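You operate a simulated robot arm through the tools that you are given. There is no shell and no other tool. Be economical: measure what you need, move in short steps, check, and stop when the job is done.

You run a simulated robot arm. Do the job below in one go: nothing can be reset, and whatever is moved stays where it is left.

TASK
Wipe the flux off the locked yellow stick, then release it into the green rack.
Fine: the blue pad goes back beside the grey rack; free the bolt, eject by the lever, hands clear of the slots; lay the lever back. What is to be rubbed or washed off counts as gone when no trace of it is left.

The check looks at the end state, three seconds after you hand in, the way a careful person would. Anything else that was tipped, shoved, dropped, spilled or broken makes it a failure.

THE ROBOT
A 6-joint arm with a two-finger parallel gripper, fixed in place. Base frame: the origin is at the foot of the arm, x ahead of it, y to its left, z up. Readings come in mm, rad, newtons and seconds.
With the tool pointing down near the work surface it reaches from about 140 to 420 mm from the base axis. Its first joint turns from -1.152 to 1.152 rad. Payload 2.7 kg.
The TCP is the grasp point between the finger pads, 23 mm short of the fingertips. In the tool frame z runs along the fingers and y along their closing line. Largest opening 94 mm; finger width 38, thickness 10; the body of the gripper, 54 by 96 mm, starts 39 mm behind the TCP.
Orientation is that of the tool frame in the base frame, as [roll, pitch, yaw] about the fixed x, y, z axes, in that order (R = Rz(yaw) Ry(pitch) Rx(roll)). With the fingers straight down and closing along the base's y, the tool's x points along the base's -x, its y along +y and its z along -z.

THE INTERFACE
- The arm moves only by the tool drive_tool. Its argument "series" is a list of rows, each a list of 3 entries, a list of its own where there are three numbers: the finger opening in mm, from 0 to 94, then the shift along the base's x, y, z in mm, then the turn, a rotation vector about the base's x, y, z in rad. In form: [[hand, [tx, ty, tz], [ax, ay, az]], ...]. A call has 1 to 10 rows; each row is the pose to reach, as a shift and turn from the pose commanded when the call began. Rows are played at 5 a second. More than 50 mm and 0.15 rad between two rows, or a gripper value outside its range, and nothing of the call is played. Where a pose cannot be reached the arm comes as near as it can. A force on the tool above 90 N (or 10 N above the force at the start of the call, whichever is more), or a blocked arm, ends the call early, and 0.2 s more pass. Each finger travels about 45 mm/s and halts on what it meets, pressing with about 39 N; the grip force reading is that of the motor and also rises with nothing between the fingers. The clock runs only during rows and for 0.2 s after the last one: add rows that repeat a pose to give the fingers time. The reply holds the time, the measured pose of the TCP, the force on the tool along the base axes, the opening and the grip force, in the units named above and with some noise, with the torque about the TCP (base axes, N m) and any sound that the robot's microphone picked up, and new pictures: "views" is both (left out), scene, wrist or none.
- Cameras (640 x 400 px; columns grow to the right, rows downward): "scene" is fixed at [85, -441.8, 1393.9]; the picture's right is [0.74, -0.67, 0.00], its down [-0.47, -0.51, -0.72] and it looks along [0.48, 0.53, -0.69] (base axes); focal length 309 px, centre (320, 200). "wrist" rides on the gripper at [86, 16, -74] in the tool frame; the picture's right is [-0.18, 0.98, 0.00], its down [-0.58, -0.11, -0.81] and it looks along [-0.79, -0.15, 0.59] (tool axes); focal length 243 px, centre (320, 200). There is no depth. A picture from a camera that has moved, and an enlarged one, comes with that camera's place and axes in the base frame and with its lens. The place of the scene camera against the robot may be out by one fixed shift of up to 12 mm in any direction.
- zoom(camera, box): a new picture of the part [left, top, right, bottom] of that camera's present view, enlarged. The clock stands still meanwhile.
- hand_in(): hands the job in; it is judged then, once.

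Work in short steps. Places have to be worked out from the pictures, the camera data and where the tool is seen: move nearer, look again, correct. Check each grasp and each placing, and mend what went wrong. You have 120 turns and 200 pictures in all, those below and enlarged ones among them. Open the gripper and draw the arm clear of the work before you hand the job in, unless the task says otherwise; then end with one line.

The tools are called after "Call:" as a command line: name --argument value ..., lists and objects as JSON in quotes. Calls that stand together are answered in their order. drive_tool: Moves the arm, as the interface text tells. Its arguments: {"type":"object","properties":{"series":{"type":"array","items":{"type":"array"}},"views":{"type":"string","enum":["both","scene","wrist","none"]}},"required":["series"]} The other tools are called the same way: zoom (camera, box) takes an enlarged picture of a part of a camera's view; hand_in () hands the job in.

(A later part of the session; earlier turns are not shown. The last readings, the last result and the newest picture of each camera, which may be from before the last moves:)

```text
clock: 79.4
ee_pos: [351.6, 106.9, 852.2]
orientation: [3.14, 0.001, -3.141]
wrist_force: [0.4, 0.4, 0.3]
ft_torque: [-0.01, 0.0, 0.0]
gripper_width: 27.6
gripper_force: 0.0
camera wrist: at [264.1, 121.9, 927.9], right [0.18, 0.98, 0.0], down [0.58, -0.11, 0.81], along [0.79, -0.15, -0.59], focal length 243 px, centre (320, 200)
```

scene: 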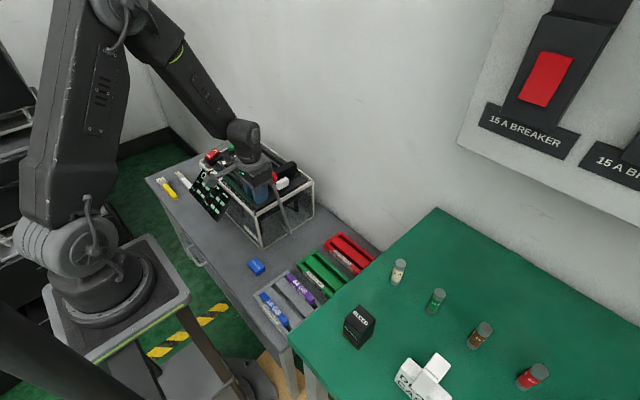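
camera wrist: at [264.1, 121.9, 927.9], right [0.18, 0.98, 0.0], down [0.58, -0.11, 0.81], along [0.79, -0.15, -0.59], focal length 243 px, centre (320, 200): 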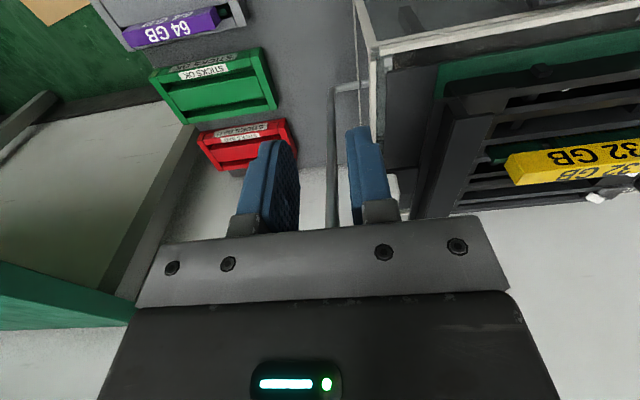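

The ball slipped out of the grip (lever likely hit its stop or sprung back), and the stick appears raised. Look closer.

Call:
zoom --camera "scene" --box '[195, 130, 335, 240]'

Call:
zoom --camera "wrist" --box '[320, 50, 640, 250]'

```text
3.64 times, centred on (265, 185) of scene
camera zoom: at [84.9, -441.8, 1393.9], right [0.74, -0.67, 0.0], down [-0.47, -0.51, -0.72], along [0.48, 0.53, -0.69], focal length 1124 px, centre (520, 254)
```

zoom: 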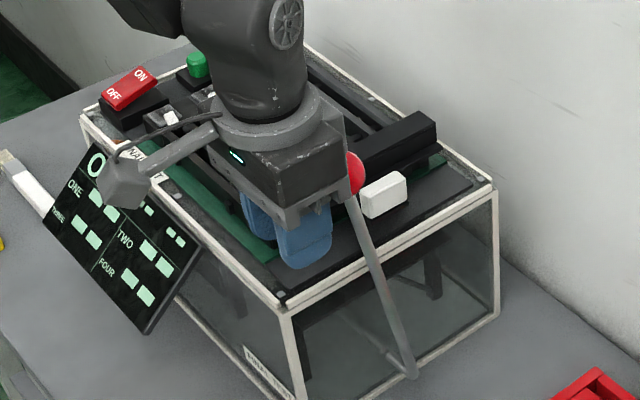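

```text
2.00 times, centred on (480, 150) of wrist
camera zoom: at [264.1, 121.9, 927.9], right [0.18, 0.98, 0.0], down [0.58, -0.11, 0.81], along [0.79, -0.15, -0.59], focal length 485 px, centre (0, 300)
```

zoom: 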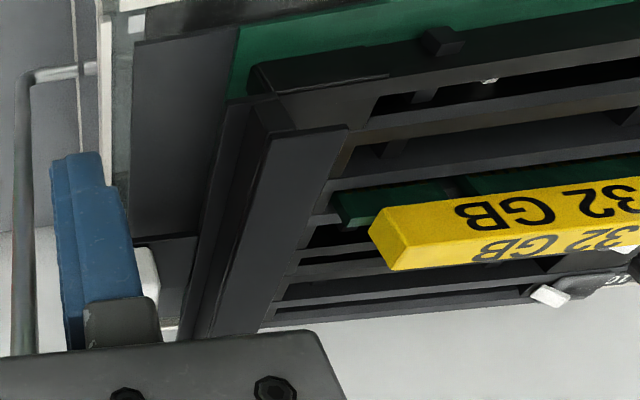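

The lever stays over at its stop and the stick has risen. Open slightly and raise the hand straight up to view the stick.

Call:
drive_tool --series '[[50, [-10, 0, 10], [0, 0, 0]], [50, [-20, 0, 50], [0, 0, 0]], [50, [-30, 0, 95], [0, 0, 0]], [60, [-30, 30, 135], [0, 0, 0]], [60, [-30, 70, 160], [0, 0, 0]], [60, [-30, 110, 180], [0, 0, 0]], [60, [-30, 110, 180], [0, 0, 0]]]' --views "both"

Call:
zoom --camera "scene" --box '[195, 130, 335, 240]'

Call:
zoom --camera "wrist" --box '[240, 0, 560, 160]'

```text
clock: 81.0
ee_pos: [321.6, 215.8, 1030.9]
orientation: [3.138, 0.002, -3.14]
wrist_force: [-0.4, 0.1, 0.1]
ft_torque: [0.01, -0.01, -0.03]
gripper_width: 59.9
gripper_force: 0.2
camera wrist: at [234.0, 231.2, 1106.5], right [0.18, 0.98, 0.0], down [0.58, -0.11, 0.81], along [0.79, -0.15, -0.59], focal length 243 px, centre (320, 200)
```

scene: 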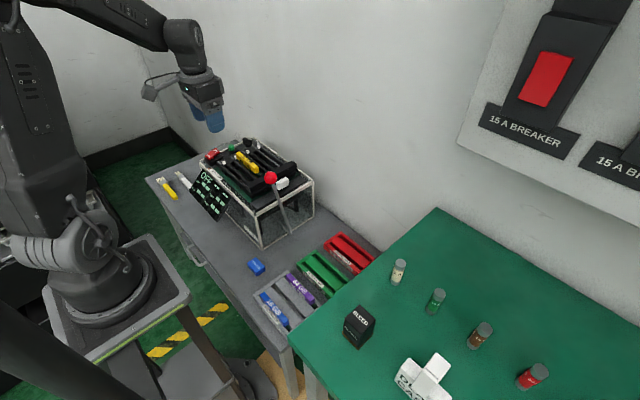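
wrist: 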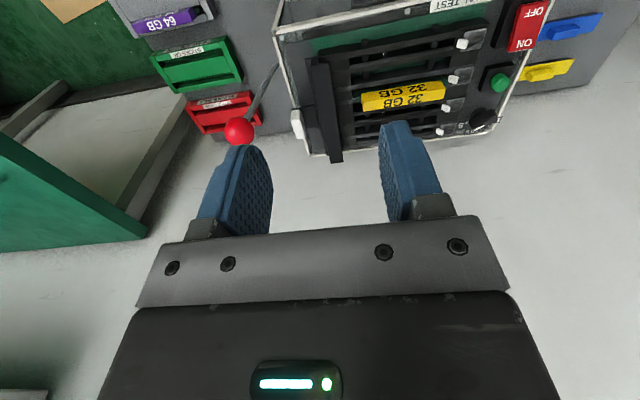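

```text
3.64 times, centred on (265, 185) of scene
camera zoom: at [85.0, -441.7, 1393.9], right [0.74, -0.67, 0.0], down [-0.47, -0.51, -0.72], along [0.48, 0.53, -0.69], focal length 1124 px, centre (520, 254)
```

zoom: 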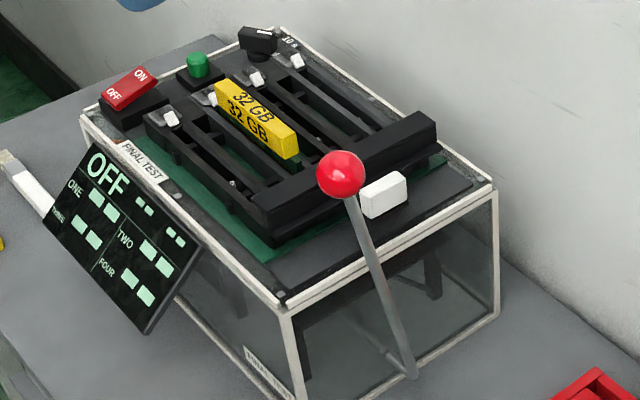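

```text
2.00 times, centred on (400, 80) of wrist
camera zoom: at [234.0, 231.2, 1106.5], right [0.18, 0.98, 0.0], down [0.58, -0.11, 0.81], along [0.79, -0.15, -0.59], focal length 485 px, centre (160, 440)
```

zoom: 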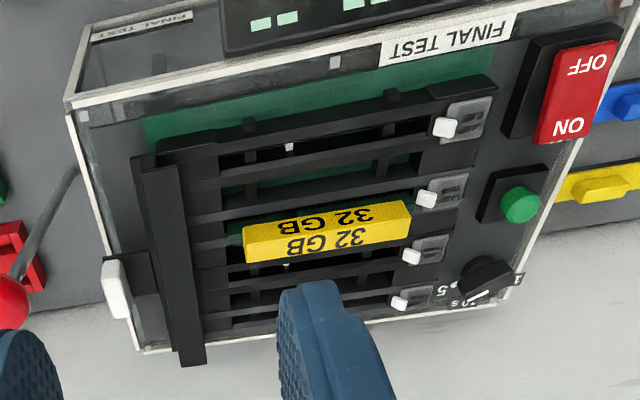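

The lever rests past vertical (its stop), and the stick stands proud by ~10–15 mm. I'll turn to yaw −π/2 and hover over the stick for the pick.

Call:
drive_tool --series '[[60, [12, 8, -5], [0, 0, 0.15]], [60, [24, 16, -10], [0, 0, 0.3]], [60, [36, 24, -15], [0, 0, 0.45]], [60, [48, 32, -20], [0, 0, 0.6]], [60, [60, 40, -30], [0, 0, 0.75]], [60, [72, 48, -40], [0, 0, 0.9]], [60, [84, 56, -50], [0, 0, 1.05]], [60, [96, 64, -60], [0, 0, 1.2]], [60, [108, 74, -70], [0, 0, 1.35]], [60, [119, 84, -80], [0, 0, 1.5]]]' --views "none"

Call:
drive_tool --series '[[60, [0, 0, -20], [0, 0, 0.069]], [60, [0, 0, -50], [0, 0, 0.069]], [60, [0, 0, -50], [0, 0, 0.069]]]' --views "both"

Call:
zoom --camera "wrist" --box '[200, 0, 440, 160]'

```text
clock: 83.2
ee_pos: [438.4, 302.8, 952.6]
orientation: [3.139, 0.002, -1.638]
wrist_force: [-0.5, 0.6, 0.2]
ft_torque: [0.0, 0.01, 0.0]
gripper_width: 60.0
gripper_force: 0.0
```

```text
clock: 84.0
ee_pos: [439.5, 300.0, 901.7]
orientation: [3.141, 0.001, -1.572]
wrist_force: [0.6, -0.2, -0.8]
ft_torque: [0.02, 0.01, 0.02]
gripper_width: 59.8
gripper_force: 0.1
camera wrist: at [421.9, 212.8, 978.2], right [-0.98, 0.18, 0.0], down [0.11, 0.58, 0.81], along [0.15, 0.79, -0.59], focal length 243 px, centre (320, 200)
```

scene: 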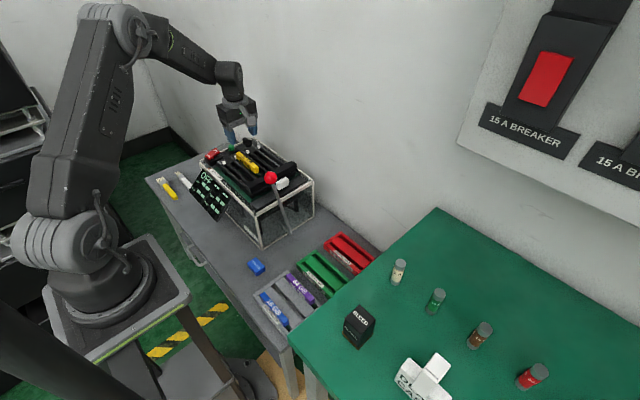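
wrist: 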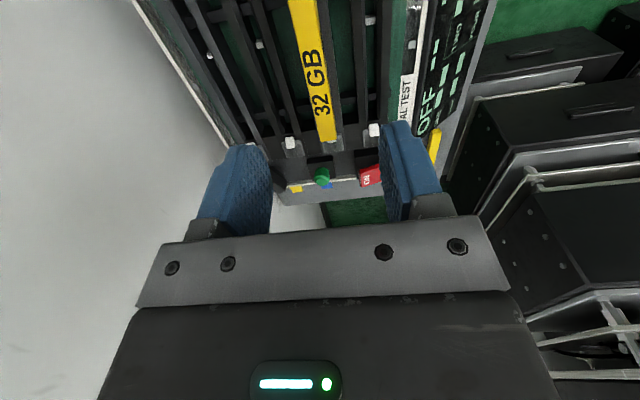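

```text
2.50 times, centred on (320, 80) of wrist
camera zoom: at [421.9, 212.8, 978.2], right [-0.98, 0.18, 0.0], down [0.11, 0.58, 0.81], along [0.15, 0.79, -0.59], focal length 606 px, centre (320, 500)
```

zoom: 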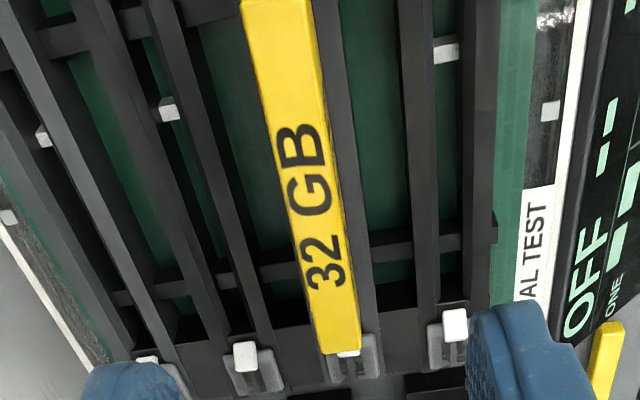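

The stick rests loose on raised ejector bars, centred ≈(442, 307). Descend to TCP z≈806 (tips ~783) watching force.

Call:
drive_tool --series '[[50, [2, 7, -35], [0, 0, 0]], [50, [2, 7, -65], [0, 0, 0]], [50, [2, 7, -85], [0, 0, 0]], [50, [2, 7, -95], [0, 0, 0]], [50, [2, 7, -95], [0, 0, 0]]]' --views "both"

Call:
zoom --camera "scene" --box '[200, 120, 300, 190]'

```text
clock: 85.2
ee_pos: [440.9, 306.4, 807.8]
orientation: [-3.141, 0.001, -1.57]
wrist_force: [0.3, -0.5, 0.0]
ft_torque: [0.02, 0.03, 0.03]
gripper_width: 49.9
gripper_force: 0.2
camera wrist: at [424.3, 219.1, 883.0], right [-0.98, 0.18, 0.0], down [0.11, 0.58, 0.81], along [0.15, 0.79, -0.59], focal length 243 px, centre (320, 200)
```

scene: 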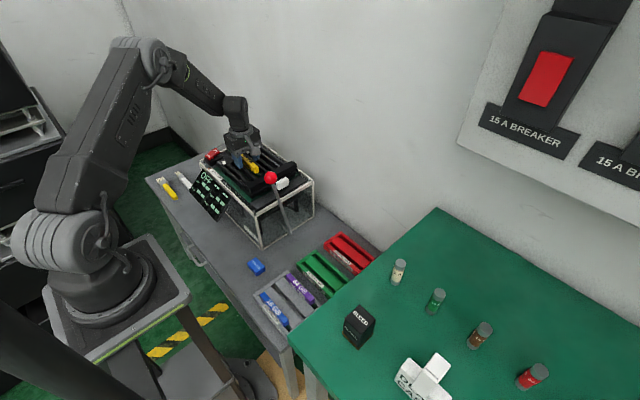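
wrist: 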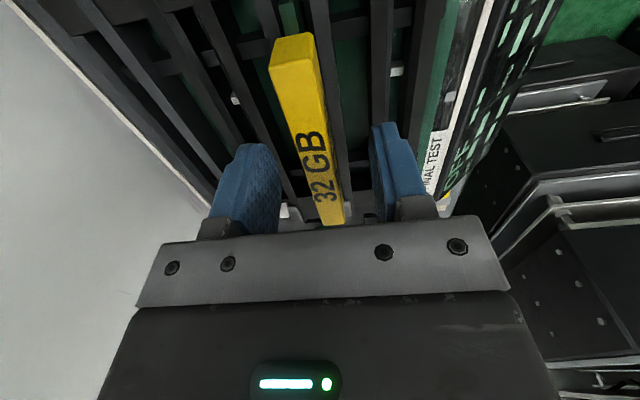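

```text
5.71 times, centred on (250, 155) of scene
camera zoom: at [85.0, -441.8, 1393.9], right [0.74, -0.67, 0.0], down [-0.47, -0.51, -0.72], along [0.48, 0.53, -0.69], focal length 1766 px, centre (720, 457)
```

zoom: 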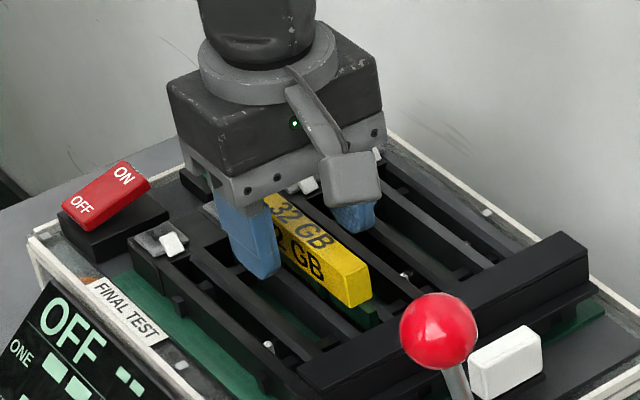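

Fingers straddle the stick, clear of the rails. Close gently.

Call:
drive_tool --series '[[30, [1, 0, 0], [0, 0, 0]], [12, [1, 0, 0], [0, 0, 0]], [12, [1, 0, 0], [0, 0, 0]], [12, [1, 0, 0], [0, 0, 0]]]' --views "wrist"

```text
clock: 86.2
ee_pos: [442.2, 305.6, 808.2]
orientation: [-3.142, 0.002, -1.57]
wrist_force: [1.8, 0.2, 0.1]
ft_torque: [0.0, -0.01, 0.02]
gripper_width: 15.0
gripper_force: 39.1
camera wrist: at [425.4, 219.3, 882.8], right [-0.98, 0.18, 0.0], down [0.11, 0.58, 0.81], along [0.15, 0.79, -0.59], focal length 243 px, centre (320, 200)
```

wrist: 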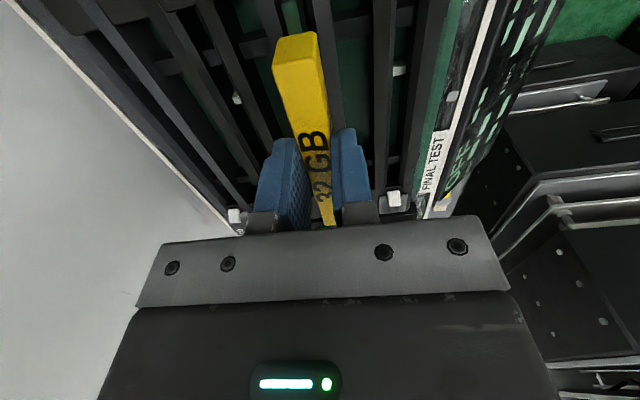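

Gripped at 15 mm. Lift slowly, checking forces.

Call:
drive_tool --series '[[12, [0, 0, 4], [0, 0, 0]], [12, [0, 0, 10], [0, 0, 0]], [12, [0, 0, 20], [0, 0, 0]], [12, [0, 0, 20], [0, 0, 0]]]' --views "wrist"

```text
clock: 87.2
ee_pos: [443.8, 305.8, 826.7]
orientation: [3.139, 0.001, -1.571]
wrist_force: [0.5, -0.8, -0.8]
ft_torque: [-0.01, -0.01, 0.01]
gripper_width: 14.8
gripper_force: 38.5
camera wrist: at [426.6, 218.9, 902.8], right [-0.98, 0.18, 0.0], down [0.11, 0.58, 0.81], along [0.15, 0.79, -0.59], focal length 243 px, centre (320, 200)
```

wrist: 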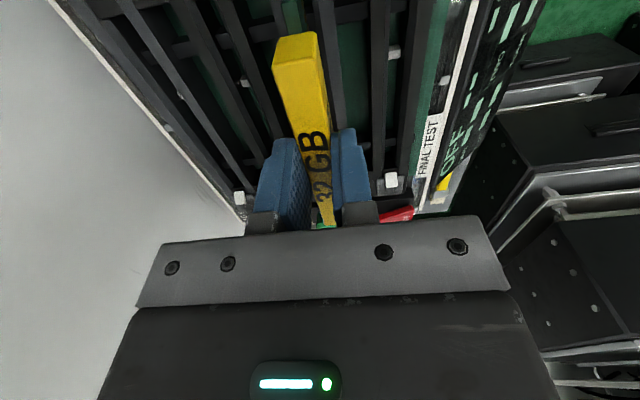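

Stick is free. Lift to z≈960.

Call:
drive_tool --series '[[12, [0, 0, 40], [0, 0, 0]], [12, [0, 0, 80], [0, 0, 0]], [12, [-5, 0, 120], [0, 0, 0]], [12, [-10, 0, 140], [0, 0, 0]], [12, [-10, 0, 140], [0, 0, 0]]]' --views "scene"

Call:
zoom --camera "scene" --box '[195, 80, 335, 190]'

```text
clock: 88.4
ee_pos: [433.6, 305.6, 967.6]
orientation: [3.14, 0.003, -1.571]
wrist_force: [0.3, 0.5, -0.5]
ft_torque: [0.0, -0.05, -0.01]
gripper_width: 14.8
gripper_force: 39.3
```

scene: 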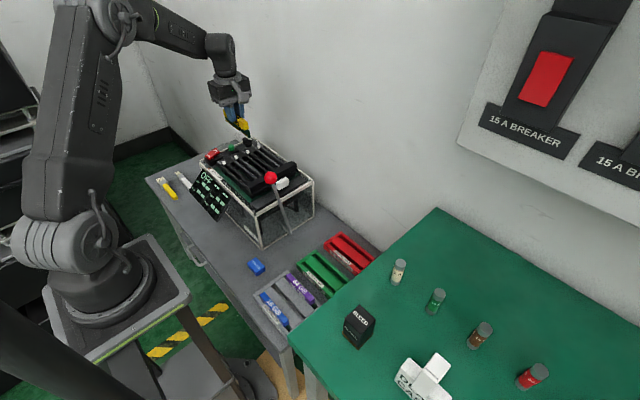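

```text
3.64 times, centred on (265, 135) of scene
camera zoom: at [85.0, -441.8, 1393.9], right [0.74, -0.67, 0.0], down [-0.47, -0.51, -0.72], along [0.48, 0.53, -0.69], focal length 1124 px, centre (520, 436)
```

zoom: 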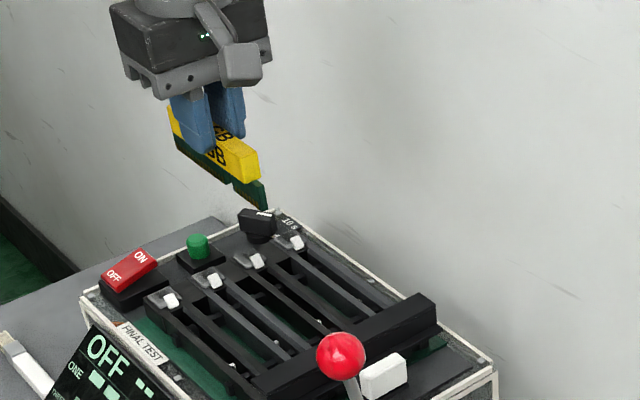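

Stick held upright (green board edge below). Carry it over at height to above the green rack region.

Call:
drive_tool --series '[[12, [-3, -40, 0], [0, 0, 0]], [12, [-6, -80, 0], [0, 0, 0]], [12, [-9, -120, 0], [0, 0, 0]], [12, [-12, -160, 0], [0, 0, 0]], [12, [-15, -200, 0], [0, 0, 0]], [12, [-18, -240, 0], [0, 0, 0]], [12, [-21, -280, 0], [0, 0, 0]], [12, [-24, -320, 0], [0, 0, 0]], [12, [-27, -355, 0], [0, 0, 0]], [12, [-27, -355, 0], [0, 0, 0]]]' --views "none"

Call:
drive_tool --series '[[12, [0, 0, -45], [0, 0, 0]], [12, [0, 0, -90], [0, 0, 0]], [12, [0, 0, -135], [0, 0, 0]], [12, [0, 0, -180], [0, 0, 0]], [12, [0, 0, -220], [0, 0, 0]], [12, [0, 0, -220], [0, 0, 0]]]' --views "both"

```text
clock: 90.6
ee_pos: [405.2, -47.8, 964.8]
orientation: [3.139, 0.002, -1.571]
wrist_force: [0.8, -0.1, -0.5]
ft_torque: [-0.02, 0.0, 0.02]
gripper_width: 14.8
gripper_force: 39.6
```

```text
clock: 92.0
ee_pos: [406.2, -49.2, 747.6]
orientation: [-3.141, 0.002, -1.57]
wrist_force: [-0.8, 0.2, 0.0]
ft_torque: [0.0, 0.03, 0.02]
gripper_width: 15.1
gripper_force: 39.0
camera wrist: at [389.7, -135.8, 822.6], right [-0.98, 0.18, 0.0], down [0.11, 0.58, 0.81], along [0.15, 0.79, -0.59], focal length 243 px, centre (320, 200)
```

scene: 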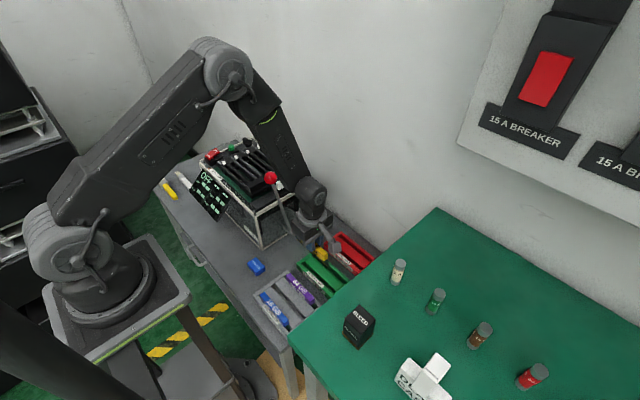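
wrist: 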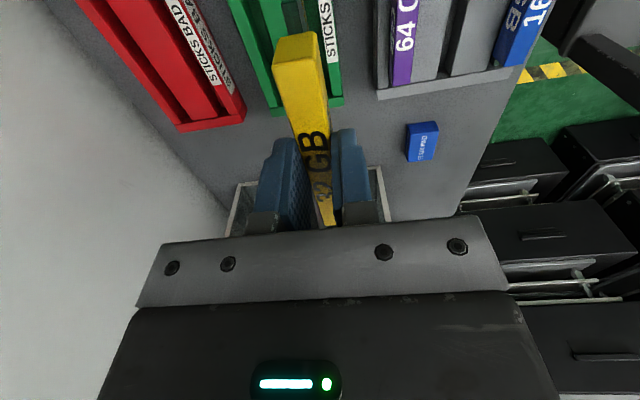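

Zoom to see the green rack's slots and the stick above.

Call:
zoom --camera "wrist" --box '[210, 0, 390, 125]'

Call:
zoom --camera "scene" --box '[270, 200, 390, 320]'

```text
3.20 times, centred on (300, 62) of wrist
camera zoom: at [389.7, -135.8, 822.6], right [-0.98, 0.18, 0.0], down [0.11, 0.58, 0.81], along [0.15, 0.79, -0.59], focal length 776 px, centre (384, 640)
```

zoom: 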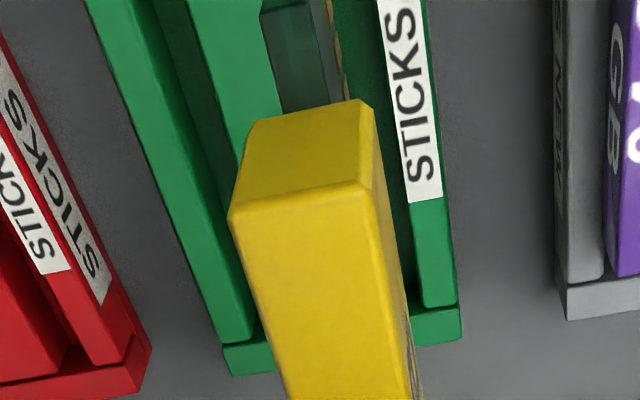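

```text
3.33 times, centred on (330, 260) of scene
camera zoom: at [85.0, -441.8, 1393.9], right [0.74, -0.67, 0.0], down [-0.47, -0.51, -0.72], along [0.48, 0.53, -0.69], focal length 1030 px, centre (287, 0)
```

zoom: 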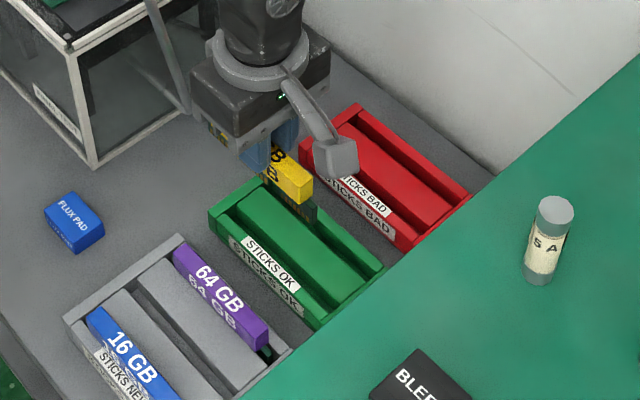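

The rack's near slot (next to the labelled wall) seems to be at x≈409, about 10 mm wide, for the board edge. Lower to z≈680 for a second look and triangulation.

Call:
drive_tool --series '[[12, [2, -3, -35], [0, 0, 0]], [12, [2, -6, -66], [0, 0, 0]], [12, [2, -6, -66], [0, 0, 0]]]' --views "wrist"

Call:
zoom --camera "wrist" --box '[210, 20, 410, 145]'

Call:
zoom --camera "scene" --box '[285, 215, 365, 285]'

```text
clock: 92.8
ee_pos: [406.4, -53.5, 682.1]
orientation: [3.14, 0.002, -1.572]
wrist_force: [-0.7, -0.5, 0.7]
ft_torque: [0.02, -0.04, 0.02]
gripper_width: 14.6
gripper_force: 38.5
camera wrist: at [389.4, -141.7, 757.2], right [-0.98, 0.18, 0.0], down [0.11, 0.58, 0.81], along [0.15, 0.79, -0.59], focal length 243 px, centre (320, 200)
```

wrist: 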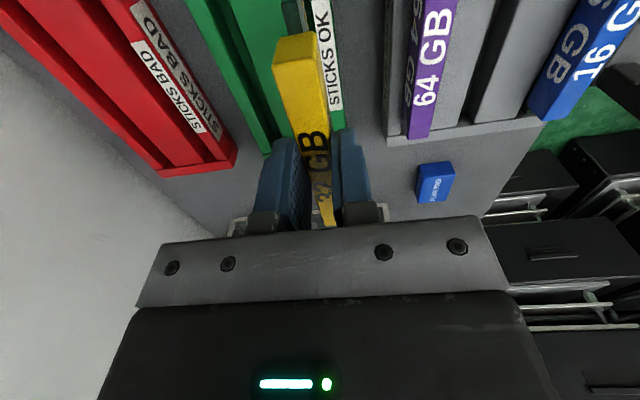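

```text
3.20 times, centred on (310, 82) of wrist
camera zoom: at [389.4, -141.7, 757.2], right [-0.98, 0.18, 0.0], down [0.11, 0.58, 0.81], along [0.15, 0.79, -0.59], focal length 776 px, centre (352, 576)
```

zoom: 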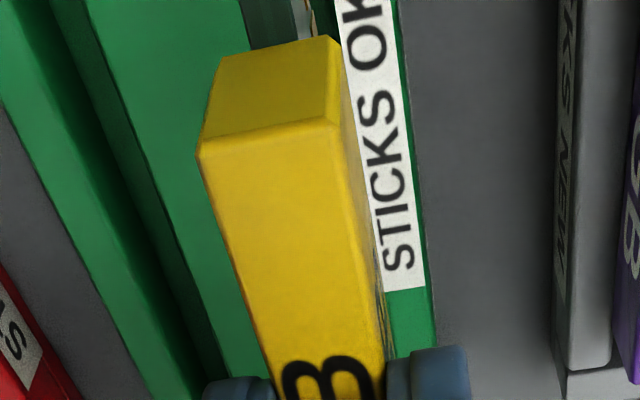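

```text
5.71 times, centred on (325, 250) of scene
camera zoom: at [85.0, -441.8, 1393.9], right [0.74, -0.67, 0.0], down [-0.47, -0.51, -0.72], along [0.48, 0.53, -0.69], focal length 1766 px, centre (291, -86)
```

zoom: 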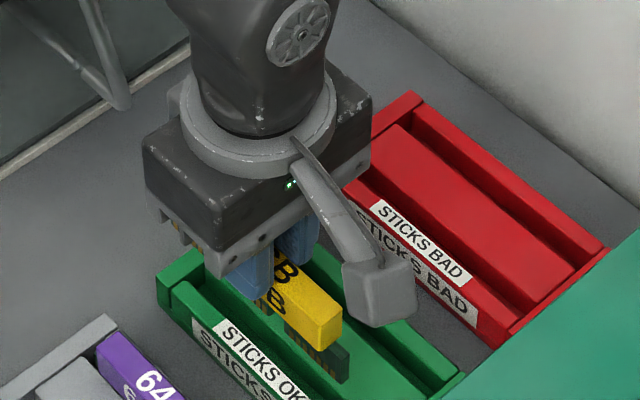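

Let me inspect the slot profile on the red rack (same shape) and the green rack's far slot.

Call:
zoom --camera "wrist" --box '[60, 0, 280, 180]'

Call:
zoom --camera "wrist" --box '[380, 0, 580, 150]'

```text
2.22 times, centred on (170, 90) of wrist
camera zoom: at [389.4, -141.7, 757.2], right [-0.98, 0.18, 0.0], down [0.11, 0.58, 0.81], along [0.15, 0.79, -0.59], focal length 539 px, centre (653, 444)
```

zoom: 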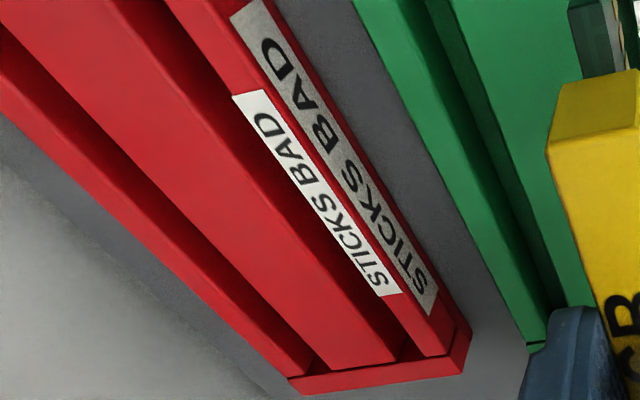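

```text
2.67 times, centred on (480, 75) of wrist
camera zoom: at [389.4, -141.7, 757.2], right [-0.98, 0.18, 0.0], down [0.11, 0.58, 0.81], along [0.15, 0.79, -0.59], focal length 647 px, centre (-107, 533)
```

zoom: 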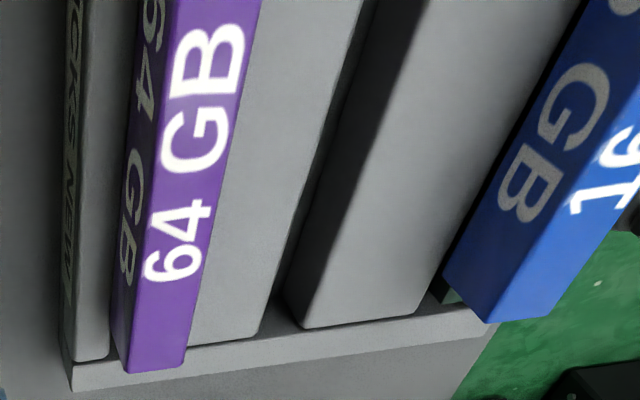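

Estimates: near slot x≈404–413 (centre ≈408.5), y≈−131…+4; the held stick's centre is at x≈405. Shift +4 in x, −7 in y, and go down to just above the rack (TCP ≈632).

Call:
drive_tool --series '[[12, [4, -7, -15], [0, 0, 0]], [12, [4, -7, -35], [0, 0, 0]], [12, [4, -7, -50], [0, 0, 0]], [12, [4, -7, -50], [0, 0, 0]]]' --views "wrist"

Call:
zoom --camera "scene" --box '[285, 225, 365, 295]'

Call:
zoom --camera "wrist" --box '[220, 0, 400, 160]'

```text
clock: 93.8
ee_pos: [410.3, -60.8, 630.4]
orientation: [-3.139, 0.002, -1.569]
wrist_force: [-0.4, -6.8, 18.4]
ft_torque: [0.99, -0.02, -0.03]
gripper_width: 15.1
gripper_force: 38.8
camera wrist: at [395.1, -148.0, 705.5], right [-0.98, 0.18, 0.0], down [0.11, 0.58, 0.81], along [0.15, 0.79, -0.59], focal length 243 px, centre (320, 200)
```

wrist: 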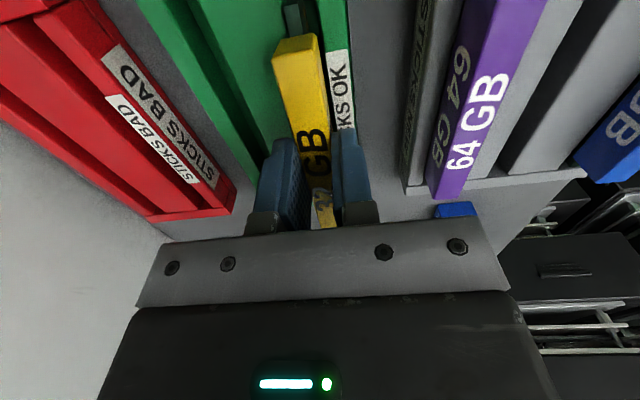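

```text
5.71 times, centred on (325, 260) of scene
camera zoom: at [84.7, -441.9, 1393.8], right [0.74, -0.67, 0.0], down [-0.47, -0.51, -0.72], along [0.49, 0.53, -0.69], focal length 1766 px, centre (291, -143)
```

zoom: 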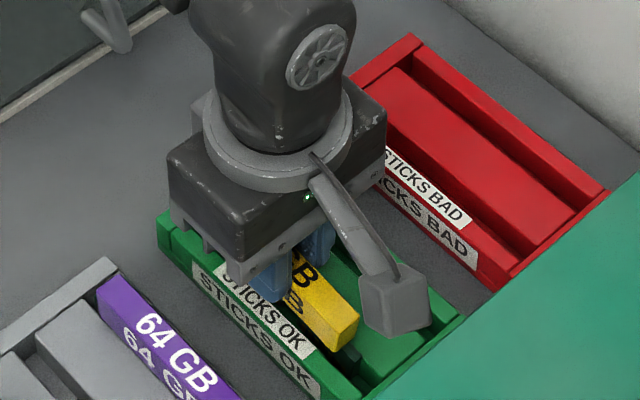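

```text
2.50 times, centred on (310, 80) of wrist
camera zoom: at [395.1, -148.0, 705.5], right [-0.98, 0.18, 0.0], down [0.11, 0.58, 0.81], along [0.15, 0.79, -0.59], focal length 606 px, centre (345, 500)
```

zoom: 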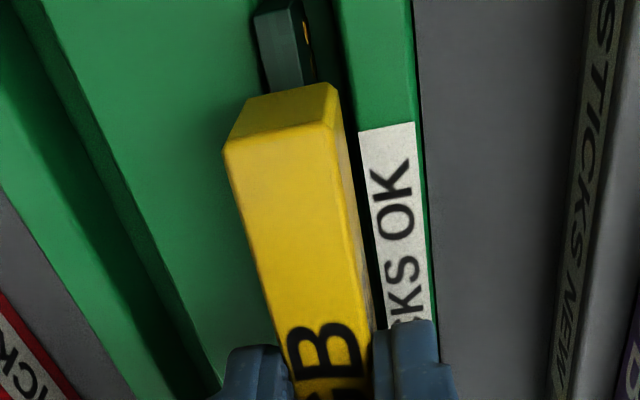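

It touched at +68 mm in y, i.e. the stick's far end on the rack's end wall; so shift about −9 mm in y (and −1 in x). Raise, shift, and try again with care.

Call:
drive_tool --series '[[12, [0, 0, 8], [0, 0, 0]], [12, [-1, -5, 8], [0, 0, 0]], [12, [-1, -9, 8], [0, 0, 0]], [12, [-1, -9, 3], [0, 0, 0]], [12, [-1, -9, 0], [0, 0, 0]], [12, [-1, -9, -3], [0, 0, 0]], [12, [-1, -9, -3], [0, 0, 0]]]' --views "none"

```text
clock: 95.4
ee_pos: [411.2, -70.6, 627.7]
orientation: [3.141, 0.001, -1.571]
wrist_force: [-0.1, -0.6, 0.3]
ft_torque: [0.03, 0.0, 0.0]
gripper_width: 14.8
gripper_force: 39.5
```

No contact now at 627.7. Continue down in small steps.

Call:
drive_tool --series '[[12, [0, 0, -2], [0, 0, 0]], [12, [0, 0, -4], [0, 0, 0]], [12, [0, 0, -4], [0, 0, 0]]]' --views "wrist"

Call:
zoom --camera "wrist" --box '[220, 0, 400, 160]'

```text
clock: 96.2
ee_pos: [412.2, -69.2, 624.8]
orientation: [3.14, 0.003, -1.57]
wrist_force: [-1.8, 5.6, 17.6]
ft_torque: [-0.72, 0.14, -0.11]
gripper_width: 14.9
gripper_force: 39.0
camera wrist: at [395.2, -155.7, 700.2], right [-0.98, 0.18, 0.0], down [0.11, 0.58, 0.81], along [0.15, 0.79, -0.59], focal length 243 px, centre (320, 200)
```

wrist: 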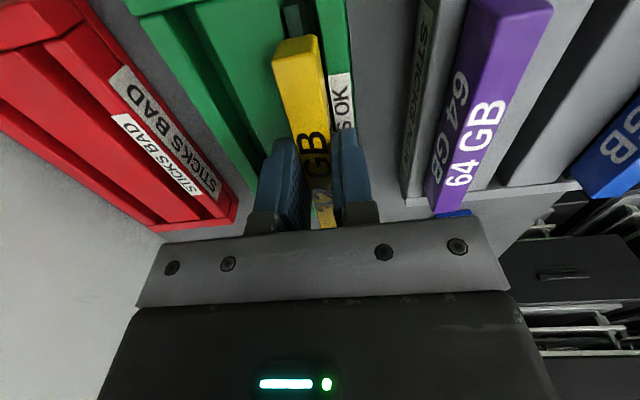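

```text
2.50 times, centred on (310, 80) of wrist
camera zoom: at [395.2, -155.7, 700.2], right [-0.98, 0.18, 0.0], down [0.11, 0.58, 0.81], along [0.15, 0.79, -0.59], focal length 606 px, centre (345, 500)
```

zoom: 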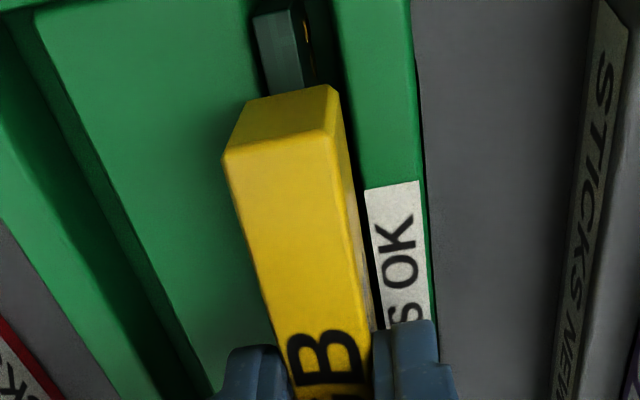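

Contact now at the −y end: the board seems too far +x (gap visible on the wall side). Raise 3 mm, shift −2.5 mm in x, lower again.

Call:
drive_tool --series '[[12, [0, 0, 4], [0, 0, 0]], [12, [-2.5, 0, 4], [0, 0, 0]], [12, [-2.5, 0, 2], [0, 0, 0]], [12, [-2.5, 0, 0], [0, 0, 0]], [12, [-2.5, 0, -2], [0, 0, 0]], [12, [-2.5, 0, -2], [0, 0, 0]]]' --views "wrist"

Call:
zoom --camera "wrist" --box '[270, 0, 370, 80]'

```text
clock: 97.6
ee_pos: [409.3, -69.0, 621.8]
orientation: [-3.14, 0.002, -1.569]
wrist_force: [-2.4, 3.7, 18.3]
ft_torque: [-0.95, 0.1, -0.09]
gripper_width: 15.1
gripper_force: 39.5
camera wrist: at [392.4, -156.1, 697.3], right [-0.98, 0.18, 0.0], down [0.11, 0.58, 0.81], along [0.15, 0.79, -0.59], focal length 243 px, centre (320, 200)
```

wrist: 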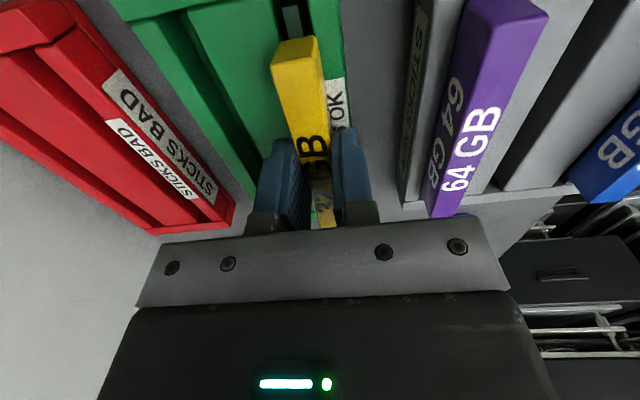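

```text
5.00 times, centred on (320, 40) of wrist
camera zoom: at [392.4, -156.1, 697.3], right [-0.98, 0.18, 0.0], down [0.11, 0.58, 0.81], along [0.15, 0.79, -0.59], focal length 1213 px, centre (320, 1000)
```

zoom: 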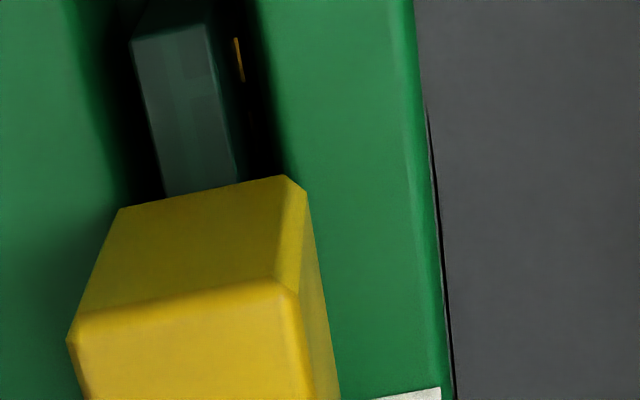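

The board now lies in the slot laterally, but still contact near the −y end, likely the end wall. Raise 4, shift +4 in y, lower again.

Call:
drive_tool --series '[[12, [0, 0, 6], [0, 0, 0]], [12, [0, 4.5, 6], [0, 0, 0]], [12, [0, 4.5, 3], [0, 0, 0]], [12, [0, 4.5, 0], [0, 0, 0]], [12, [0, 4.5, -2], [0, 0, 0]], [12, [0, 4.5, -2], [0, 0, 0]]]' --views "none"

```text
clock: 99.0
ee_pos: [409.7, -65.1, 619.8]
orientation: [-3.141, 0.001, -1.571]
wrist_force: [-1.9, -8.4, 16.2]
ft_torque: [-1.01, 0.14, -0.22]
gripper_width: 15.0
gripper_force: 38.6
```

Look at the stick's attitude before pushing any more.

Call:
zoom --camera "wrist" --box '[250, 0, 390, 110]'

Call:
zoom --camera "scene" --box '[290, 240, 380, 310]'

```text
3.64 times, centred on (320, 55) of wrist
camera zoom: at [393.3, -151.3, 695.0], right [-0.98, 0.18, 0.0], down [0.11, 0.58, 0.81], along [0.15, 0.79, -0.59], focal length 882 px, centre (320, 727)
```

zoom: 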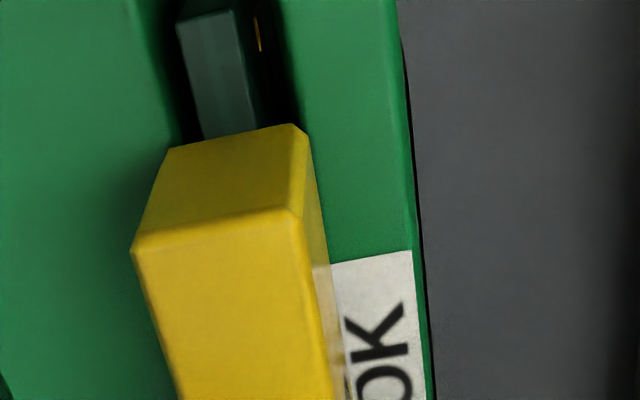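

```text
5.71 times, centred on (335, 275) of scene
camera zoom: at [84.7, -441.8, 1393.9], right [0.74, -0.67, 0.0], down [-0.47, -0.51, -0.72], along [0.49, 0.53, -0.69], focal length 1766 px, centre (234, -229)
```

zoom: 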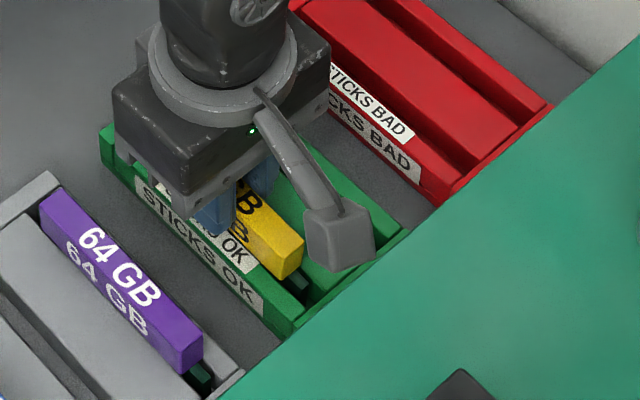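

The board is in the slot with room at both ends. Press 1.5 mm more to see whether it is seated firmly.

Call:
drive_tool --series '[[12, [0, 0, -1], [0, 0, 0]], [12, [0, 0, -2], [0, 0, 0]], [12, [0, 0, -2], [0, 0, 0]]]' --views "none"

```text
clock: 99.8
ee_pos: [409.4, -64.0, 616.8]
orientation: [3.141, 0.002, -1.569]
wrist_force: [1.4, 3.2, 16.2]
ft_torque: [-0.91, -0.06, 0.02]
gripper_width: 15.1
gripper_force: 38.9
```

Call:
zoom --camera "wrist" --box '[232, 0, 408, 110]'

```text
3.64 times, centred on (320, 55) of wrist
camera zoom: at [393.1, -150.7, 693.1], right [-0.98, 0.18, 0.0], down [0.11, 0.58, 0.81], along [0.15, 0.79, -0.59], focal length 882 px, centre (320, 727)
```

zoom: 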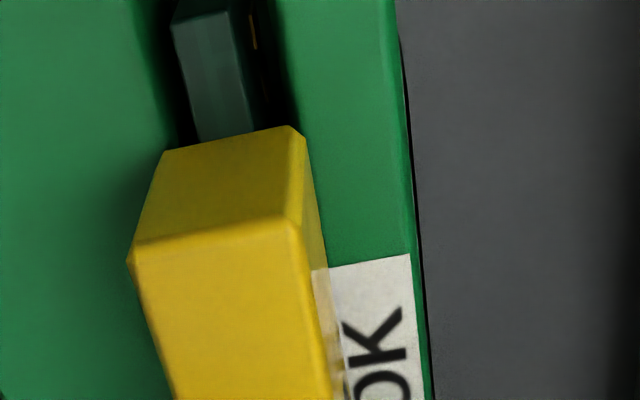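

The −y end is seated and the stick (slightly nose-down in the grip) is levelling as I press. Continue gently until it seats evenly.

Call:
drive_tool --series '[[12, [0, 0, -1], [0, 0, 0]], [12, [0, 0, -2], [0, 0, 0]], [12, [0, 0, -2], [0, 0, 0]]]' --views "none"

```text
clock: 100.6
ee_pos: [409.9, -65.2, 616.0]
orientation: [3.141, 0.0, -1.57]
wrist_force: [2.3, 5.4, 18.2]
ft_torque: [-0.88, -0.13, 0.1]
gripper_width: 15.4
gripper_force: 39.2
```

Call:
drive_tool --series '[[12, [0, -1, -1], [0, 0, 0]], [12, [0, -2, -2], [0, 0, 0]], [12, [0, -2, -3], [0, 0, 0]], [12, [0, -2, -3], [0, 0, 0]]]' --views "wrist"

Call:
zoom --camera "scene" --box '[270, 220, 380, 310]'

```text
clock: 101.6
ee_pos: [409.6, -68.2, 612.9]
orientation: [3.142, 0.002, -1.57]
wrist_force: [-1.0, 8.6, 25.5]
ft_torque: [-0.37, 0.03, 0.01]
gripper_width: 15.1
gripper_force: 39.1
camera wrist: at [392.2, -154.4, 688.6], right [-0.98, 0.18, 0.0], down [0.11, 0.58, 0.81], along [0.15, 0.79, -0.59], focal length 243 px, centre (320, 200)
```

wrist: 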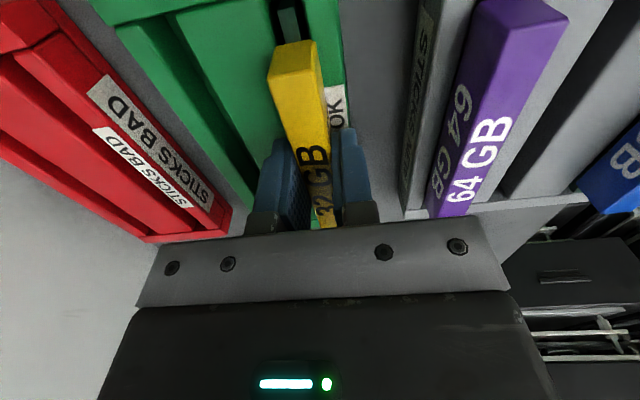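

```text
4.44 times, centred on (325, 265) of scene
camera zoom: at [84.6, -441.6, 1394.0], right [0.74, -0.67, 0.0], down [-0.47, -0.51, -0.72], along [0.49, 0.53, -0.69], focal length 1374 px, centre (298, -89)
```

zoom: 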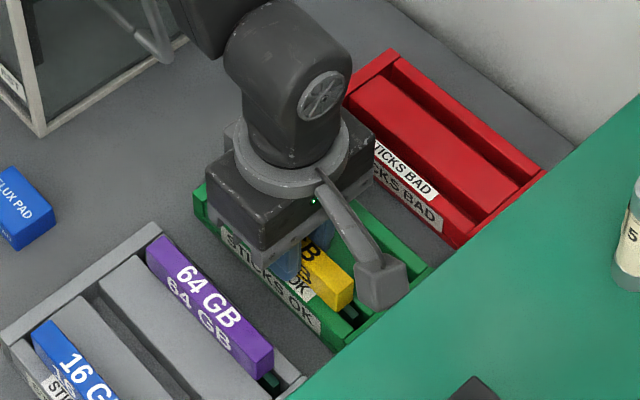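

Force is now higher and more even: the stick is level and down. Raise 1 mm and release with a small opening.

Call:
drive_tool --series '[[12, [0, 0, 1.5], [0, 0, 0]], [20, [0, 0, 1.5], [0, 0, 0]], [30, [0, 0, 1.5], [0, 0, 0]], [30, [0, 0, 3], [0, 0, 0]]]' --views "wrist"

Call:
zoom --camera "wrist" --box '[200, 0, 440, 160]'

```text
clock: 102.6
ee_pos: [408.8, -67.8, 616.5]
orientation: [3.139, 0.002, -1.57]
wrist_force: [0.4, -0.3, -0.1]
ft_torque: [0.01, 0.02, 0.01]
gripper_width: 30.0
gripper_force: 0.1
camera wrist: at [391.9, -154.3, 691.0], right [-0.98, 0.18, 0.0], down [0.11, 0.58, 0.81], along [0.15, 0.79, -0.59], focal length 243 px, centre (320, 200)
```

wrist: 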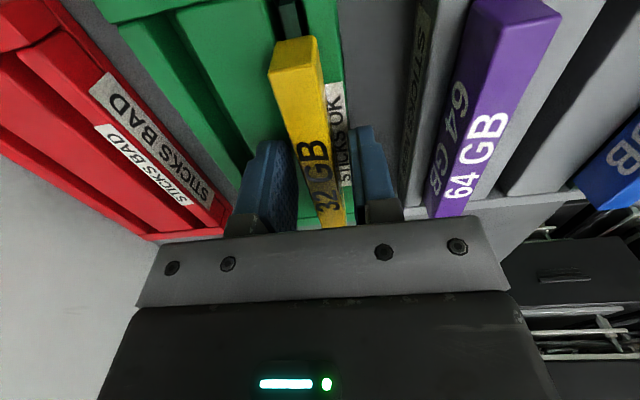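

```text
2.50 times, centred on (320, 80) of wrist
camera zoom: at [391.9, -154.3, 691.0], right [-0.98, 0.18, 0.0], down [0.11, 0.58, 0.81], along [0.15, 0.79, -0.59], focal length 606 px, centre (320, 500)
```

zoom: 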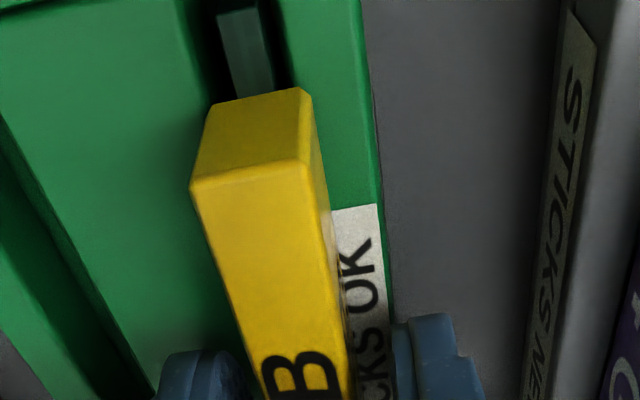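

The stick stands in the slot. Withdraw straight up and check.

Call:
drive_tool --series '[[34, [0, 0, 15], [0, 0, 0]], [34, [0, 0, 40], [0, 0, 0]], [40, [0, 0, 85], [0, 0, 0]], [40, [0, 0, 130], [0, 0, 0]], [40, [0, 0, 175], [0, 0, 0]], [40, [0, 20, 220], [0, 0, 0]], [40, [0, 40, 260], [0, 0, 0]], [40, [0, 60, 300], [0, 0, 0]], [40, [0, 60, 300], [0, 0, 0]]]' --views "both"

Call:
zoom --camera "scene" --box '[230, 210, 390, 320]'

Call:
zoom --camera "wrist" --box '[200, 0, 520, 200]'

```text
clock: 104.6
ee_pos: [407.3, -5.1, 916.0]
orientation: [3.138, 0.002, -1.572]
wrist_force: [-0.5, -1.2, -0.7]
ft_torque: [-0.02, -0.01, -0.01]
gripper_width: 39.9
gripper_force: 0.1
camera wrist: at [391.1, -92.2, 991.0], right [-0.98, 0.18, 0.0], down [0.11, 0.58, 0.81], along [0.15, 0.79, -0.59], focal length 243 px, centre (320, 200)
```

scene: 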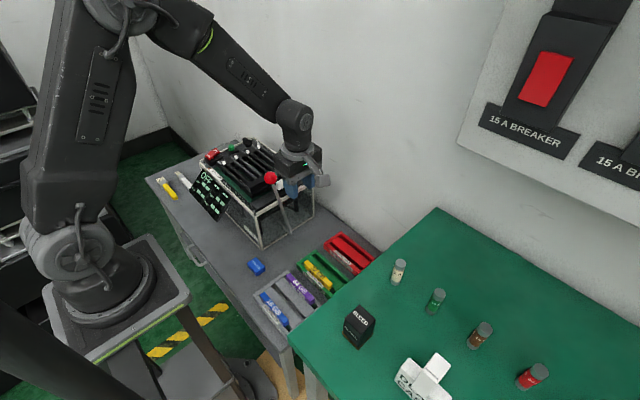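
wrist: 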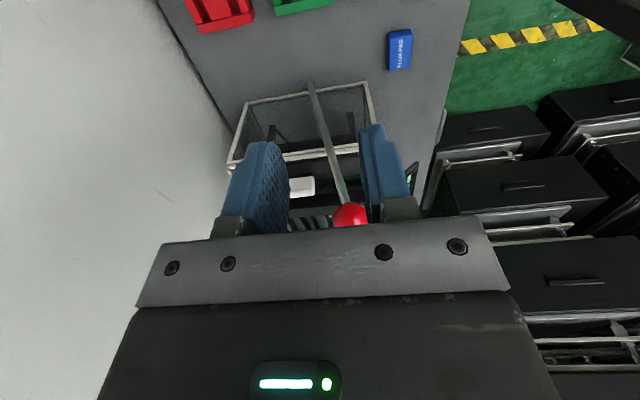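

```text
3.64 times, centred on (310, 265) of scene
camera zoom: at [84.9, -441.7, 1393.9], right [0.74, -0.67, 0.0], down [-0.47, -0.51, -0.72], along [0.48, 0.53, -0.69], focal length 1124 px, centre (356, -36)
```

zoom: 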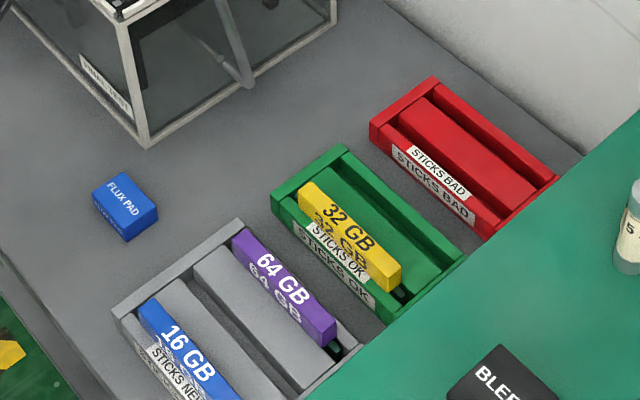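

```text
2.00 times, centred on (360, 100) of wrist
camera zoom: at [391.1, -92.2, 991.0], right [-0.98, 0.18, 0.0], down [0.11, 0.58, 0.81], along [0.15, 0.79, -0.59], focal length 485 px, centre (240, 400)
```

zoom: 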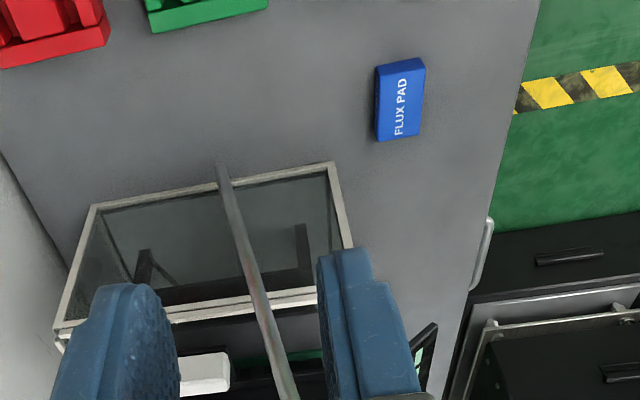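

The stick sits just like its neighbours. Now the lever: ball ≈(400, 104, 865). Turn to yaw π above it.

Call:
drive_tool --series '[[60, [0, 5, 15], [0, 0, -0.15]], [60, [0, 10, 30], [0, 0, -0.3]], [60, [0, 20, 45], [0, 0, -0.45]], [60, [0, 30, 50], [0, 0, -0.6]], [60, [0, 45, 50], [0, 0, -0.75]], [60, [0, 60, 50], [0, 0, -0.9]], [60, [0, 75, 50], [0, 0, -1.05]], [60, [-3, 90, 50], [0, 0, -1.2]], [60, [-6, 100, 50], [0, 0, -1.35]], [60, [-8, 108, 50], [0, 0, -1.5]]]' --views "none"

Call:
drive_tool --series '[[60, [0, 0, 0], [0, 0, -0.07]], [60, [0, 0, 0], [0, 0, -0.07]]]' --views "wrist"

```text
clock: 106.8
ee_pos: [401.4, 100.9, 966.3]
orientation: [3.141, 0.002, -3.073]
wrist_force: [-0.9, -1.0, -0.6]
ft_torque: [-0.01, 0.01, -0.01]
gripper_width: 60.2
gripper_force: 0.0
```

```text
clock: 107.4
ee_pos: [400.2, 99.4, 966.5]
orientation: [3.139, 0.001, -3.14]
wrist_force: [0.6, -0.4, 0.5]
ft_torque: [-0.01, -0.02, -0.01]
gripper_width: 60.1
gripper_force: 0.1
camera wrist: at [313.1, 116.5, 1042.0], right [0.18, 0.98, 0.0], down [0.58, -0.11, 0.81], along [0.79, -0.15, -0.59], focal length 243 px, centre (320, 200)
```

wrist: 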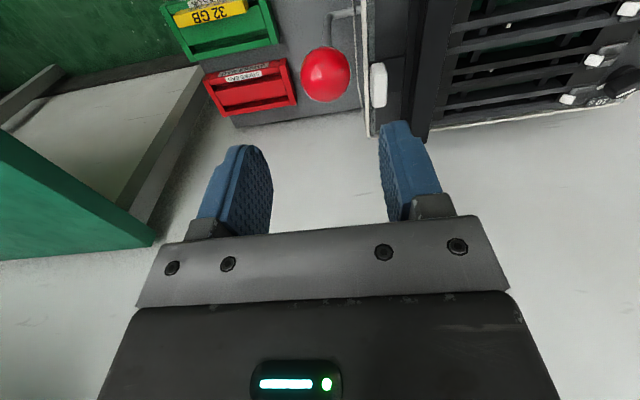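

Ball directly below. Descend to it.

Call:
drive_tool --series '[[60, [0, 4, -35], [0, 0, 0]], [60, [0, 4, -70], [0, 0, 0]], [60, [0, 4, -101], [0, 0, 0]], [60, [0, 4, -101], [0, 0, 0]]]' --views "wrist"

```text
clock: 108.4
ee_pos: [400.7, 105.7, 865.7]
orientation: [3.138, 0.002, -3.138]
wrist_force: [0.3, 0.7, 0.4]
ft_torque: [-0.02, 0.01, 0.0]
gripper_width: 60.0
gripper_force: 0.0
camera wrist: at [313.2, 120.9, 940.2], right [0.18, 0.98, 0.0], down [0.58, -0.11, 0.81], along [0.79, -0.15, -0.59], focal length 243 px, centre (320, 200)
```

wrist: 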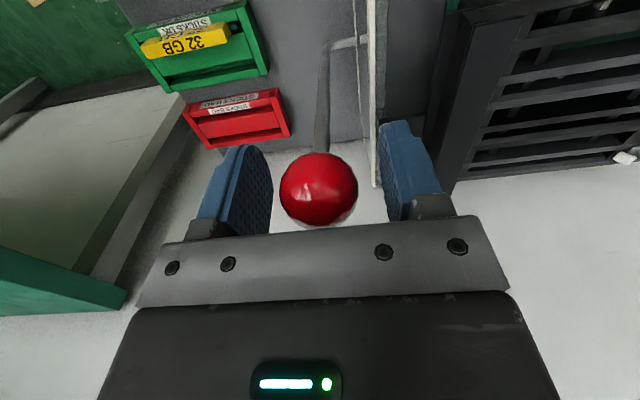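

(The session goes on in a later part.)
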